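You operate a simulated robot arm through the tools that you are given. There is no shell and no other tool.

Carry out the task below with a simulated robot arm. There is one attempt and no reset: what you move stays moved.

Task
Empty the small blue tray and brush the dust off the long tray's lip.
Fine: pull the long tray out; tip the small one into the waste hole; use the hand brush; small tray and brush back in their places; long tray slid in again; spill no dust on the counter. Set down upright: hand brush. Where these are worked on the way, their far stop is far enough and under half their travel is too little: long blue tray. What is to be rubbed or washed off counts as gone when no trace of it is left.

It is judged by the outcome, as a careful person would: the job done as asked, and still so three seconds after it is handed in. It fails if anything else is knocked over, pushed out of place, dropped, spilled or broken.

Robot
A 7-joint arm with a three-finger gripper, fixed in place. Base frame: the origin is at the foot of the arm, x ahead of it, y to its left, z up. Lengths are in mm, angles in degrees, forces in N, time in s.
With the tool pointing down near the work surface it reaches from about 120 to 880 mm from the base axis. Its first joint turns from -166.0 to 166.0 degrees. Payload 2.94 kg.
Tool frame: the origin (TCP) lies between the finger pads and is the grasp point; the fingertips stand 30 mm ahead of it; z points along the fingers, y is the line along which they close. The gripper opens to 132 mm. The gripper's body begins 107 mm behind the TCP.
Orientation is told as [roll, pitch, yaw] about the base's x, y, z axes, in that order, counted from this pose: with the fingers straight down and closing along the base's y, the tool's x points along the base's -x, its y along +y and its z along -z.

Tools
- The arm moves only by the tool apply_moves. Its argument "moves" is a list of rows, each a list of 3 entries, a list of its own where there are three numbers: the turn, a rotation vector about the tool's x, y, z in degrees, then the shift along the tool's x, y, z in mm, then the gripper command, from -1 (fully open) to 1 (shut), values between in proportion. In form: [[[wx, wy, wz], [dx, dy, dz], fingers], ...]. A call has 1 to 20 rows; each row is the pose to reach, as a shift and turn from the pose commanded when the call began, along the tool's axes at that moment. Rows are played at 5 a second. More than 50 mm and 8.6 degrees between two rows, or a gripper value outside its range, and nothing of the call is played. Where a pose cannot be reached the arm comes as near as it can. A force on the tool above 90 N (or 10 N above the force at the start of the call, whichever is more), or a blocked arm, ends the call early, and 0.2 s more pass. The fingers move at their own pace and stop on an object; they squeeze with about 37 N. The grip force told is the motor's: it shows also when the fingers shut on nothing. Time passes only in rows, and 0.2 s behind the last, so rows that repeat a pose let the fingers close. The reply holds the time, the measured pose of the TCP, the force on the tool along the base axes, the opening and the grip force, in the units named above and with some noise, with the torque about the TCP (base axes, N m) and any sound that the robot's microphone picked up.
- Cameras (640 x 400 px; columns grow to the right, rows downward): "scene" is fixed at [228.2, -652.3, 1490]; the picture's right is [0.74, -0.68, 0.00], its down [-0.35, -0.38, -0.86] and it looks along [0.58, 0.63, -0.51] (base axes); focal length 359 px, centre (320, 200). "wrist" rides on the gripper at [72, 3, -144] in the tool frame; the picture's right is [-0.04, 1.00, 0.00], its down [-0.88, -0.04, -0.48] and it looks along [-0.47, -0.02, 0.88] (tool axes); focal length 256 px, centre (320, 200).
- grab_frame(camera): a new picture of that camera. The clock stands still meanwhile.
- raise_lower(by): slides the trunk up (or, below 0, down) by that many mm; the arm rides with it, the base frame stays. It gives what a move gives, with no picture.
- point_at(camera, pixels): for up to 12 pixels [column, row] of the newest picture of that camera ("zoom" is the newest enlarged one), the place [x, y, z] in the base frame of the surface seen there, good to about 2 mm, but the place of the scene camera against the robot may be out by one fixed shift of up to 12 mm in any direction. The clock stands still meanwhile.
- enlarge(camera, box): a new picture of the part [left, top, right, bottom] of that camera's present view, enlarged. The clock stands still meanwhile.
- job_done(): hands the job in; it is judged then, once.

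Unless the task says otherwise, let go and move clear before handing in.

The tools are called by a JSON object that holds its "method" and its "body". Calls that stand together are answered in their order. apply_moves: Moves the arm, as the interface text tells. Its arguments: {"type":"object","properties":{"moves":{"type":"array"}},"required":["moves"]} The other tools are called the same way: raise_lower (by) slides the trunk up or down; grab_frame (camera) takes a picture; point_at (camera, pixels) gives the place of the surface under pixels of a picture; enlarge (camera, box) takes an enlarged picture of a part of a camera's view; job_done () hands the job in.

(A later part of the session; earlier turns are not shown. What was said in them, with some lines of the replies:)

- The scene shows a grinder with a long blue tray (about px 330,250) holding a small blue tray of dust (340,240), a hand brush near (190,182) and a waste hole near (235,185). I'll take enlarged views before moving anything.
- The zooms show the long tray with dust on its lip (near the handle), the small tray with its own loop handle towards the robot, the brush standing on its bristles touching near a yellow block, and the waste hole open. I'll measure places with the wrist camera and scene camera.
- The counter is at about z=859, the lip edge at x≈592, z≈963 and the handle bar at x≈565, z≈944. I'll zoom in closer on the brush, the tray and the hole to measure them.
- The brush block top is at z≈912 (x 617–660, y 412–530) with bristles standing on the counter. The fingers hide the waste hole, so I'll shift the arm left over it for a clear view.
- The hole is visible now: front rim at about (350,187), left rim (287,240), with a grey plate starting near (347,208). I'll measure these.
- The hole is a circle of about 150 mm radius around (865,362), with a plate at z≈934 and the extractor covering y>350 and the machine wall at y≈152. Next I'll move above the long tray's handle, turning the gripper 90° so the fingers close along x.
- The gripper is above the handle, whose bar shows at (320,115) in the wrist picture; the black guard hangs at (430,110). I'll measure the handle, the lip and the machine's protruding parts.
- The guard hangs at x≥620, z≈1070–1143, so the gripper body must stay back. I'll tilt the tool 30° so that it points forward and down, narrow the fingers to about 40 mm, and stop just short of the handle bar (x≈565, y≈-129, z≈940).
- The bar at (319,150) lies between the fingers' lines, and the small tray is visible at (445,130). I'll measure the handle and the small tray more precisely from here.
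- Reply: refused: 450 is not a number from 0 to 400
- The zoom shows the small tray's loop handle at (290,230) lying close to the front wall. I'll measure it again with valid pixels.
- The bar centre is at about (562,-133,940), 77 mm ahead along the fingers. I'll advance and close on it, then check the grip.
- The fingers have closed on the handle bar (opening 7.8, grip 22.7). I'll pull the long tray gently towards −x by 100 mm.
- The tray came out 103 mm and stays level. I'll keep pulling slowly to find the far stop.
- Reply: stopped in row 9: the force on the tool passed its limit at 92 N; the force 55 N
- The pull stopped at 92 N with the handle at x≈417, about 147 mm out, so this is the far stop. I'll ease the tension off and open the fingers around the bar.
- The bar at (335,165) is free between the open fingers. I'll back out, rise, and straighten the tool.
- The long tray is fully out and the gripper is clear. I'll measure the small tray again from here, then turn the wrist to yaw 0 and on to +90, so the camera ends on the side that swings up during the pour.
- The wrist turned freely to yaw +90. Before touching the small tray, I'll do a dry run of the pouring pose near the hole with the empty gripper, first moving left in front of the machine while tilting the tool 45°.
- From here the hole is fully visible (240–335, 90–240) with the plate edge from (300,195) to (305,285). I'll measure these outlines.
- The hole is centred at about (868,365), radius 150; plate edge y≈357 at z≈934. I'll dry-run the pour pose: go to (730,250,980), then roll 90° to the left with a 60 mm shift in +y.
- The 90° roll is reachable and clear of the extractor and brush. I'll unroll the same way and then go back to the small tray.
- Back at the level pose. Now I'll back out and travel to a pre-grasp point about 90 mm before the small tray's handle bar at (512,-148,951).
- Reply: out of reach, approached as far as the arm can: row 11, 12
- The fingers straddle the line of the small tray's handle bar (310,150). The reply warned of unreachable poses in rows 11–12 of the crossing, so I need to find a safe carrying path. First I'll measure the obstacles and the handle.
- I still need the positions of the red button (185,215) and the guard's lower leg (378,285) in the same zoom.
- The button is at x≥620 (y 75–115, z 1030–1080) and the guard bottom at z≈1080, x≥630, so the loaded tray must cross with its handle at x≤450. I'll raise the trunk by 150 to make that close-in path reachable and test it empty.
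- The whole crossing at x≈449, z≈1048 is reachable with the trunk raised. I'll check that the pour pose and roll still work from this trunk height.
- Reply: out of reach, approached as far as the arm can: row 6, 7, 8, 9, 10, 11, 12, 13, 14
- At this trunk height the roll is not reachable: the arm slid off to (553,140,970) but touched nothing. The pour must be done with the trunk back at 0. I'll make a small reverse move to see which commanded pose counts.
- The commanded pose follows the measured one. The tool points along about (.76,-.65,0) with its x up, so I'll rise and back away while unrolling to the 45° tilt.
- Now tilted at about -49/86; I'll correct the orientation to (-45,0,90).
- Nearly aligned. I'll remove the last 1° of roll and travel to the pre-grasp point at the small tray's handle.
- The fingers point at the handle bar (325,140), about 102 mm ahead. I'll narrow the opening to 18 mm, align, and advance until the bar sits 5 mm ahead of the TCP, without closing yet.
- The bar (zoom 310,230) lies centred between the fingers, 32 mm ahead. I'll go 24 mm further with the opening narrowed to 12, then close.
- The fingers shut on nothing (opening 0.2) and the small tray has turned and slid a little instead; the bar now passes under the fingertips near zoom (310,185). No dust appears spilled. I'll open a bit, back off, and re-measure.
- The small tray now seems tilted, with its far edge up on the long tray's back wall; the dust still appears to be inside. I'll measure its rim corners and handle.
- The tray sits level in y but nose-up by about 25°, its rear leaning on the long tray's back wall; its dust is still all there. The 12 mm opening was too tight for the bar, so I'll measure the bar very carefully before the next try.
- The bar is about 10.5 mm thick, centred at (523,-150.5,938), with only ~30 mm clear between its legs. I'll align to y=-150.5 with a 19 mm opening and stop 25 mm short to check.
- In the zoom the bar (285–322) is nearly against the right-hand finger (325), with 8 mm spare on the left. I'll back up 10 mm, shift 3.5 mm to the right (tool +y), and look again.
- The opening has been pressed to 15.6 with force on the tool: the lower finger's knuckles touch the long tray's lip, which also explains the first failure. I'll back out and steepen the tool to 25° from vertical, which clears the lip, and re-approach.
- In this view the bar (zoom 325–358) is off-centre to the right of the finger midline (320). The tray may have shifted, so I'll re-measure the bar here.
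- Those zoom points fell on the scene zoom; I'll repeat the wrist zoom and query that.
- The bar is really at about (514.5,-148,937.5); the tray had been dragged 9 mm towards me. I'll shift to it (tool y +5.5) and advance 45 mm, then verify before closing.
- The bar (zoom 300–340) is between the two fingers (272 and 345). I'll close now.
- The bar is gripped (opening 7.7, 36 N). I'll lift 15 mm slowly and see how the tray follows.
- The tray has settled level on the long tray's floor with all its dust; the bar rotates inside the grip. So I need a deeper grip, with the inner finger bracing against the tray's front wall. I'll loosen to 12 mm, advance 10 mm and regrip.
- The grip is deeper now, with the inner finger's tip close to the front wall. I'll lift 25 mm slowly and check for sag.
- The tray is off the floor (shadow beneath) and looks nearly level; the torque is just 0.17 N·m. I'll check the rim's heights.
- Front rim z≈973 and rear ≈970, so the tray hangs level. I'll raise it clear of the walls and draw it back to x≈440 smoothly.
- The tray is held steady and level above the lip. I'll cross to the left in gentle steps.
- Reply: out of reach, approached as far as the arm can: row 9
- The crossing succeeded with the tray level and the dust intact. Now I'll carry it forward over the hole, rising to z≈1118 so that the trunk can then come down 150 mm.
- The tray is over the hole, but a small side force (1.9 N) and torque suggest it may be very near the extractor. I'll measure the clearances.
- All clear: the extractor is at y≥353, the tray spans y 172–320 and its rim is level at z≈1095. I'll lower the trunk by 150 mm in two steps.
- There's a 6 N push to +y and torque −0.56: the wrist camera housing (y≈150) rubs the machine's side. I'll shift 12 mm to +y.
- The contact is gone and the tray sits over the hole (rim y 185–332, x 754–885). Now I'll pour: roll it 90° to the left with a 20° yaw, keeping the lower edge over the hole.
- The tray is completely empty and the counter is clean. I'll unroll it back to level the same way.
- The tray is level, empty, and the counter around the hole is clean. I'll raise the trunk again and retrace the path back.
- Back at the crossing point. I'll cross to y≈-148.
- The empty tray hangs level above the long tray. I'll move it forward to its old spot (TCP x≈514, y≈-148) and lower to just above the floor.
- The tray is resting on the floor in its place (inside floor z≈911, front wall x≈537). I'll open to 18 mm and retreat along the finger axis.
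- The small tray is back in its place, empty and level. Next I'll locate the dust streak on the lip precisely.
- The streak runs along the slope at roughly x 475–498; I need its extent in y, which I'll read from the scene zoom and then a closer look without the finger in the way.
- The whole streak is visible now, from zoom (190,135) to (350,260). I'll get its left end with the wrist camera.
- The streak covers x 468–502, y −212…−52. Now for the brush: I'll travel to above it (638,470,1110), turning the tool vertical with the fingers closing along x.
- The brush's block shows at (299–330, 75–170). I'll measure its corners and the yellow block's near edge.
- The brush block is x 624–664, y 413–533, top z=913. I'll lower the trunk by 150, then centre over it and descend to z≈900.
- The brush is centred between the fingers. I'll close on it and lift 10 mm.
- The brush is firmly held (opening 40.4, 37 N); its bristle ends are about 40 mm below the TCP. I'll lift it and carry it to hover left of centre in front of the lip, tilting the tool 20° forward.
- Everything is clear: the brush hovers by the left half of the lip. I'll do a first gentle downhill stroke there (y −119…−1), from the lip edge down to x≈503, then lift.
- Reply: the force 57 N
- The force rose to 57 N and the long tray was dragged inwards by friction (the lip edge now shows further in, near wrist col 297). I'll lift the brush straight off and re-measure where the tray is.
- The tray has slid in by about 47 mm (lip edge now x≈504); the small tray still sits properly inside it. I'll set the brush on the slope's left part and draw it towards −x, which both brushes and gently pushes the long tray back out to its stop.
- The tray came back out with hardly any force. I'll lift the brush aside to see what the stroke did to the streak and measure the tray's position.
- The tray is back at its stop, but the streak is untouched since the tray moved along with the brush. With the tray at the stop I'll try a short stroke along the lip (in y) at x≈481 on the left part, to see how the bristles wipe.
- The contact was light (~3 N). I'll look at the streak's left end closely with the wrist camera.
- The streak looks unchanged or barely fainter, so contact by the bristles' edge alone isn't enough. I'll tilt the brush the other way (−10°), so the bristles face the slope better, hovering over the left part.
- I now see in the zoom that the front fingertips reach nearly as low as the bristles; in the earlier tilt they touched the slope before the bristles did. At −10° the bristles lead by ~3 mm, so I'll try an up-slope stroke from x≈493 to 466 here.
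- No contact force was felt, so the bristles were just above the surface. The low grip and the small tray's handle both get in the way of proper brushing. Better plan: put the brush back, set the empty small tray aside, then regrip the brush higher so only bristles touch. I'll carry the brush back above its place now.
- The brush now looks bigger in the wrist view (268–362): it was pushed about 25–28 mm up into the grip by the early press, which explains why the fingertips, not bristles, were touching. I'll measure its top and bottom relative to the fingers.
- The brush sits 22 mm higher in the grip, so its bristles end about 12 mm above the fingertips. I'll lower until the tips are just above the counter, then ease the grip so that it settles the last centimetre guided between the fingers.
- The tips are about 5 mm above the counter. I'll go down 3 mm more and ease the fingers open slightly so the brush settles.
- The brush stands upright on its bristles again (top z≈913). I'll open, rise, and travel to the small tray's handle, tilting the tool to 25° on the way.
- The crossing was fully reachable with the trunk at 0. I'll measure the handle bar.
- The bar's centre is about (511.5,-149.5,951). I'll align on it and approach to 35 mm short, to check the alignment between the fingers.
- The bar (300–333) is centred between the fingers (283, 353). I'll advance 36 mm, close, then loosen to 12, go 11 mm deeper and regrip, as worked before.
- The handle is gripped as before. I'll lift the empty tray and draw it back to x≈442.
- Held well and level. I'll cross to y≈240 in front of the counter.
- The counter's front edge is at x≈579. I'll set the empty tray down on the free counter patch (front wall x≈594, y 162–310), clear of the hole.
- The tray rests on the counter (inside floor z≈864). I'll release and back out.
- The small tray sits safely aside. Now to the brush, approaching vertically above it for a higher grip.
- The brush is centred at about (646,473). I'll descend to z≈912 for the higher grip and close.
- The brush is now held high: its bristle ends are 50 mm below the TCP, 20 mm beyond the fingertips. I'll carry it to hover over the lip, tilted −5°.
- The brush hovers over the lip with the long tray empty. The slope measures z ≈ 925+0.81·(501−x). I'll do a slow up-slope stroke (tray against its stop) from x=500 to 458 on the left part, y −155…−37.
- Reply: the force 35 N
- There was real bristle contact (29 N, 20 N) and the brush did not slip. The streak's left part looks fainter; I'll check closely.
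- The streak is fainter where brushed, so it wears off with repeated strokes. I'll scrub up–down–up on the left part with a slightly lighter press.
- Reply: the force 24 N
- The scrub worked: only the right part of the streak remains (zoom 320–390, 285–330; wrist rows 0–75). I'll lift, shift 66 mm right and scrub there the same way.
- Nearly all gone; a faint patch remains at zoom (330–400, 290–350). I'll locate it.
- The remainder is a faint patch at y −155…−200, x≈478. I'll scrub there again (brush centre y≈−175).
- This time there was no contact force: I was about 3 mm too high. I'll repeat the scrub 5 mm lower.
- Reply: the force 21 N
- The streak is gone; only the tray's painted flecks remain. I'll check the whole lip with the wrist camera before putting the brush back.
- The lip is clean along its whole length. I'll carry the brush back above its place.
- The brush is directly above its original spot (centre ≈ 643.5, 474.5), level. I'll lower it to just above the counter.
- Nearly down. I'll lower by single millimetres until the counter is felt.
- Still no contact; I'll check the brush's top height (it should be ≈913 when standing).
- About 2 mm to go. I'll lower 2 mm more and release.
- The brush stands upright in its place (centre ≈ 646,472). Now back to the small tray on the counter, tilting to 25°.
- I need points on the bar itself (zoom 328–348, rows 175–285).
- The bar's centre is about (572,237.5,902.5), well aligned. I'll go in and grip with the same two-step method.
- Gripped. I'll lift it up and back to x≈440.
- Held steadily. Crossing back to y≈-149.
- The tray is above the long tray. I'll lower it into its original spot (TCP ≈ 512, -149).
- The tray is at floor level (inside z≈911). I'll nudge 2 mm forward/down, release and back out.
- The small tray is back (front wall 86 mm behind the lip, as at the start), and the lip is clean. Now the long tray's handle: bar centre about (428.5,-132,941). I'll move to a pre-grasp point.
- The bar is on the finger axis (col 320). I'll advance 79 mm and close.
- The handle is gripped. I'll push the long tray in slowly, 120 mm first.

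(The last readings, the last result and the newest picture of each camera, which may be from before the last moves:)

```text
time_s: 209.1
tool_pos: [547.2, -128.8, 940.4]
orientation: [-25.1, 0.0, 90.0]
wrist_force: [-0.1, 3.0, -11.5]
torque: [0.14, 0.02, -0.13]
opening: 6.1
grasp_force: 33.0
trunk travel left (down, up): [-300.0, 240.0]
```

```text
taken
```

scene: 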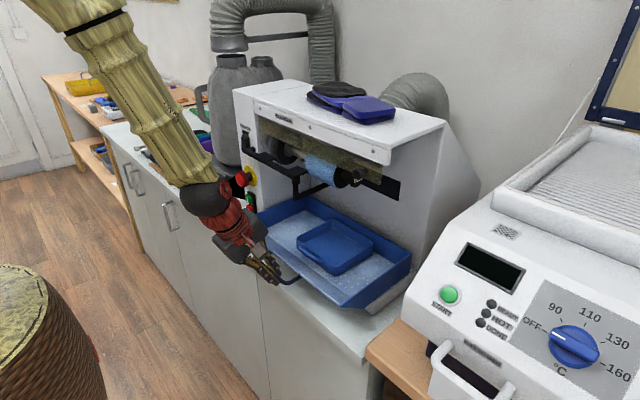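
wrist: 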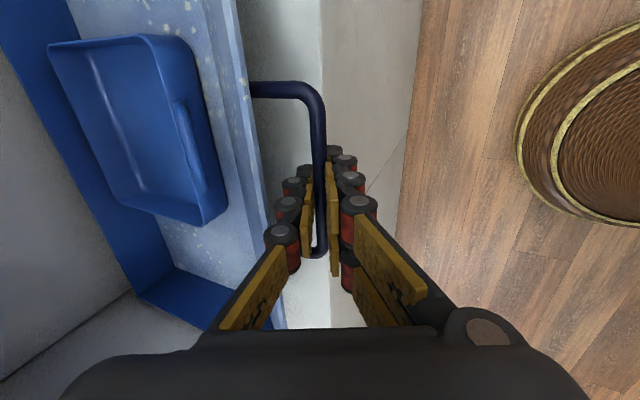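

The tray is in by 120 mm with no resistance. I'll push the remaining ~16 mm in small steps and watch the force.

{"method": "apply_moves", "body": {"moves": [[[0, 0, 0], [0, -3.6, 1.7], 1], [[0, 0, 0], [0, -7.2, 3.4], 1], [[0, 0, 0], [0, -10.9, 5.1], 1], [[0, 0, 0], [0, -13.6, 6.4], 1], [[0, 0, 0], [0, -13.6, 6.4], 1]]}}

{"method": "enlarge", "body": {"camera": "scene", "box": [230, 170, 430, 320]}}

```text
time_s: 210.3
tool_pos: [563.2, -129.9, 940.1]
orientation: [-25.0, -0.1, 90.0]
wrist_force: [2.1, 4.4, -14.6]
torque: [-0.16, 0.02, 0.5]
opening: 5.9
grasp_force: 33.8
trunk travel left (down, up): [-300.0, 240.0]
```

```text
2.67 times, centred on (330, 245) of scene
```

zoom: 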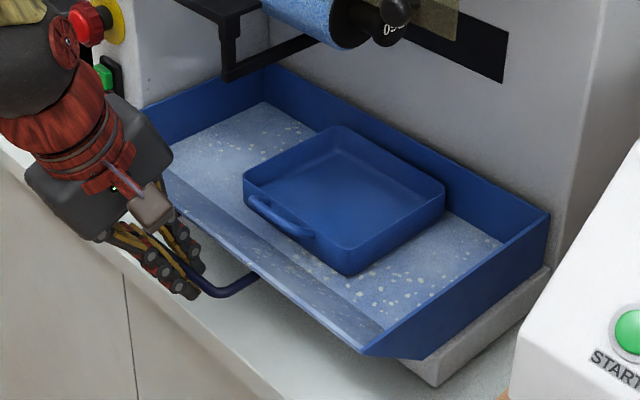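

The picture matches the starting one (lip corner at 363,352). I'll press 4 mm more to be sure it is against its stop.

{"method": "apply_moves", "body": {"moves": [[[0, 0, 0], [0, -1.8, 0.8], 1], [[0, 0, 0], [0, -3.6, 1.7], 1], [[0, 0, 0], [0, -3.6, 1.7], 1]]}}

```text
time_s: 211.1
tool_pos: [565.7, -130.0, 940.7]
orientation: [-25.0, 0.0, 90.1]
wrist_force: [-8.2, 5.0, -7.9]
torque: [0.04, -0.01, 0.96]
opening: 6.2
grasp_force: 33.9
trunk travel left (down, up): [-300.0, 240.0]
```

{"method": "apply_moves", "body": {"moves": [[[0, 0, 0], [0, -1.8, 0.8], 1], [[0, 0, 0], [0, -3.2, 1.5], 1], [[0, 0, 0], [0, -3.2, 1.5], 1]]}}

```text
time_s: 211.9
tool_pos: [565.4, -131.5, 940.0]
orientation: [-24.9, 0.0, 90.0]
wrist_force: [-28.8, 9.8, -6.4]
torque: [-0.31, -0.06, 0.74]
opening: 6.0
grasp_force: 33.8
trunk travel left (down, up): [-300.0, 240.0]
```

The position no longer changes and the force rose to −29 N, so the tray is fully in. I'll relax, open, and back away along the fingers.

{"method": "apply_moves", "body": {"moves": [[[0, 0, 0], [0, 2.3, -1.1], 1], [[0, 0, 0], [0, 2.3, -1.1], 0.8], [[0, 0, 0], [0, 2.3, -1.1], 0.6], [[0, 0, 0], [0, 2.3, -1.1], 0.5], [[0, 0, 0], [0, 2.3, -25], 0.5], [[0, 0, 0], [0, 2.3, -50], 0.5], [[0, 0, 0], [0, 10, -90], 0.5], [[0, 0, 0], [0, 30, -130], 0.3], [[0, 0, 0], [0, 60, -165], 0], [[0, 0, 0], [0, 60, -165], 0]]}}

{"method": "grab_frame", "body": {"camera": "scene"}}

{"method": "enlarge", "body": {"camera": "scene", "box": [230, 170, 430, 320]}}

{"method": "enlarge", "body": {"camera": "scene", "box": [130, 100, 290, 220]}}

{"method": "grab_frame", "body": {"camera": "wrist"}}

```text
time_s: 214.1
tool_pos: [445.9, -132.4, 1063.7]
orientation: [-25.1, 0.0, 90.0]
wrist_force: [0.0, -0.2, -0.4]
torque: [-0.02, 0.0, -0.02]
opening: 66.1
grasp_force: 0.0
trunk travel left (down, up): [-300.0, 240.0]
```

```text
taken
```

scene: 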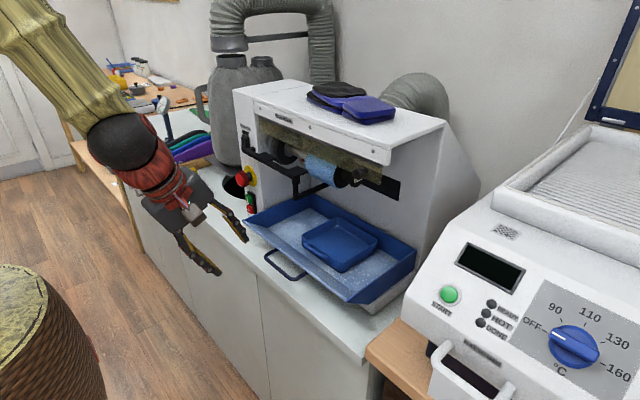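

```text
2.67 times, centred on (330, 245) of scene
```

zoom: 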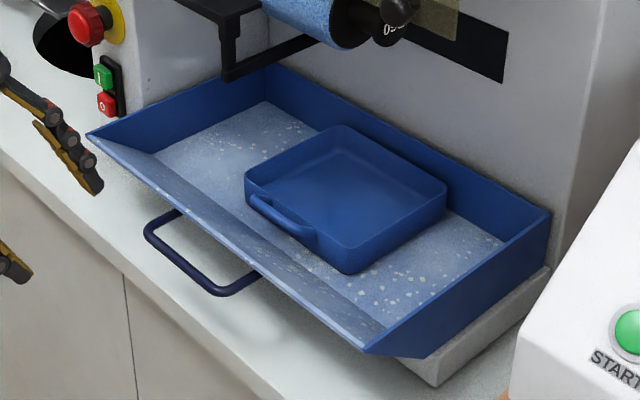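

```text
3.33 times, centred on (210, 160) of scene
```

zoom: 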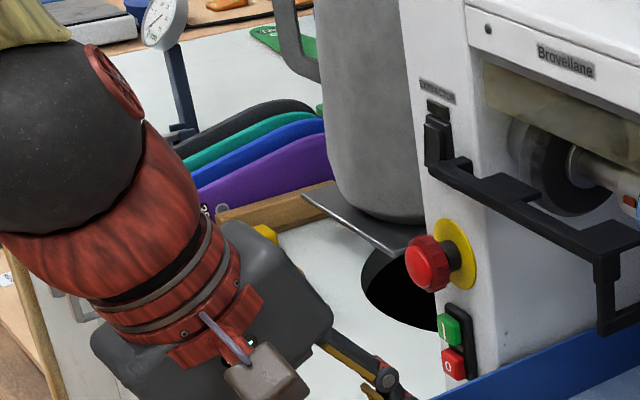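

```text
taken
```

wrist: 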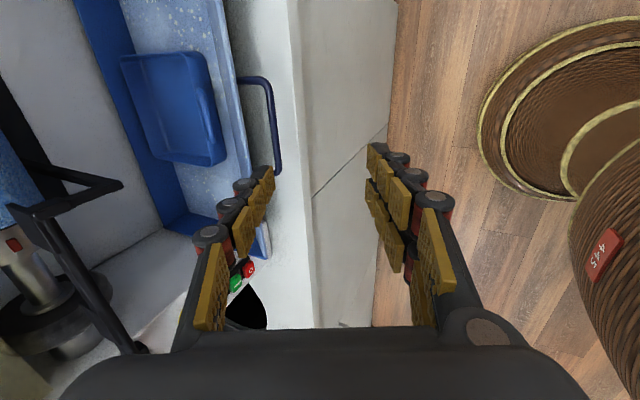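

The long tray and small tray look exactly as at the start, minus the dust. I'll move the arm up and away and do a final check on the brush and counter.

{"method": "apply_moves", "body": {"moves": [[[-5, 0, 0], [0, -15, -40], 0], [[-10, 0, 0], [0, -30, -80], 0], [[-15, 0, 0], [15, -45, -120], 0], [[-20, 0, 0], [30, -55, -150], 0], [[-25, 0, 0], [40, -60, -170], 0], [[-25, 0, 0], [40, -60, -170], 0]]}}

{"method": "grab_frame", "body": {"camera": "scene"}}

{"method": "enlarge", "body": {"camera": "scene", "box": [130, 110, 290, 230]}}

{"method": "enlarge", "body": {"camera": "scene", "box": [250, 200, 350, 310]}}

```text
time_s: 215.5
tool_pos: [425.4, -172.1, 1204.4]
orientation: [-8.7, -9.6, 90.7]
wrist_force: [1.1, -0.3, -0.2]
torque: [0.04, 0.0, -0.03]
opening: 66.1
grasp_force: 0.0
out of reach, approached as far as the arm can: row 2, 3, 4, 5, 6
trunk travel left (down, up): [-300.0, 240.0]
```

```text
taken
```

scene: 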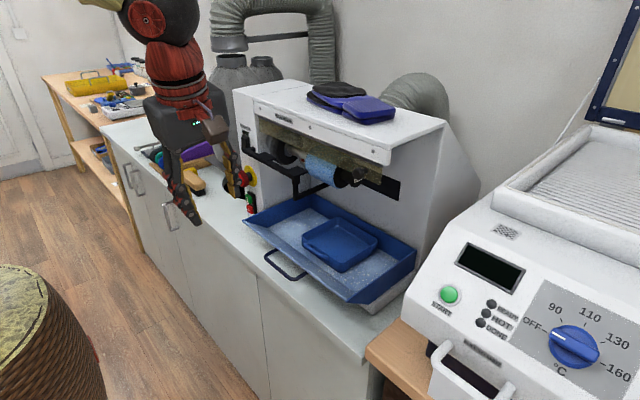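

```text
3.33 times, centred on (210, 170) of scene
```

zoom: 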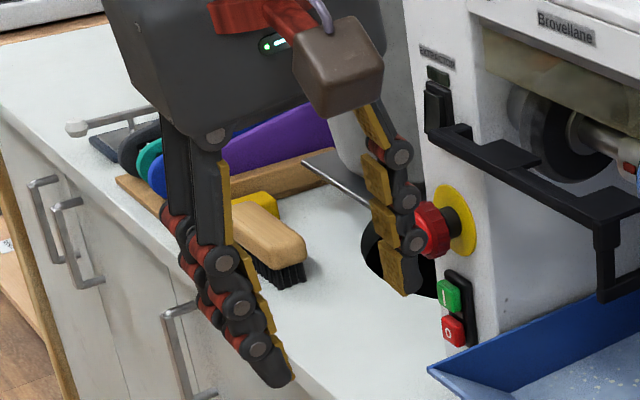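

```text
3.64 times, centred on (300, 255) of scene
```

zoom: 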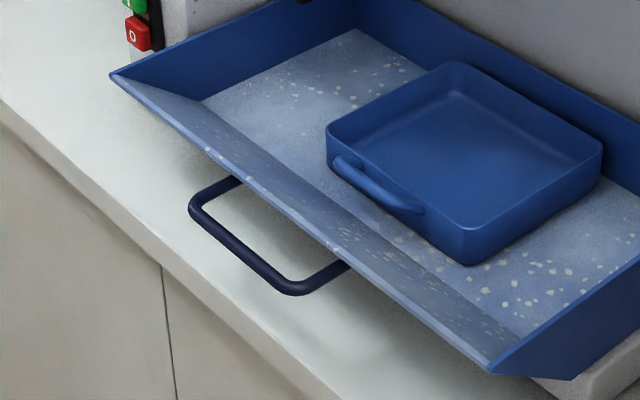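

The final pictures show the brush upright in its place (zoom 260,240). The small tray is empty and back in the long tray, and the long tray is fully in. The lip and counter are clean, and the gripper is open and clear. I'm handing the job in.

{"method": "job_done", "body": {}}

```text
The job is handed in.
```

The job is done and handed in, and the final pictures show everything back in place.

- **Small tray:** emptied into the waste hole and set back in its spot inside the long tray.
- **Lip:** the dust streak is gone; the flecks still visible look like the tray's own paint.
- **Brush:** standing upright on its bristles within about 3 mm of where it started.
- **Long tray:** pulled out to its far stop for the work, then pushed back in until it stopped.
- **Counter:** no dust on it that I could see.

A few things went wrong along the way:

- **Small tray bumped:** my first try at its handle tipped it up against the long tray's back wall. No dust came out, and I levelled it before lifting.
- **Long tray dragged in:** my first brush stroke pushed it in about 47 mm. I moved it back out to the stop before brushing again.
- **Brush settled the last centimetre:** it had slid up in the grip, so when I set it down to regrip it I let it drop about 12 mm between the fingers. It landed upright.
- **Small tray set aside:** I stood it, already empty, on the counter while I brushed, because its handle was in the brush's way.
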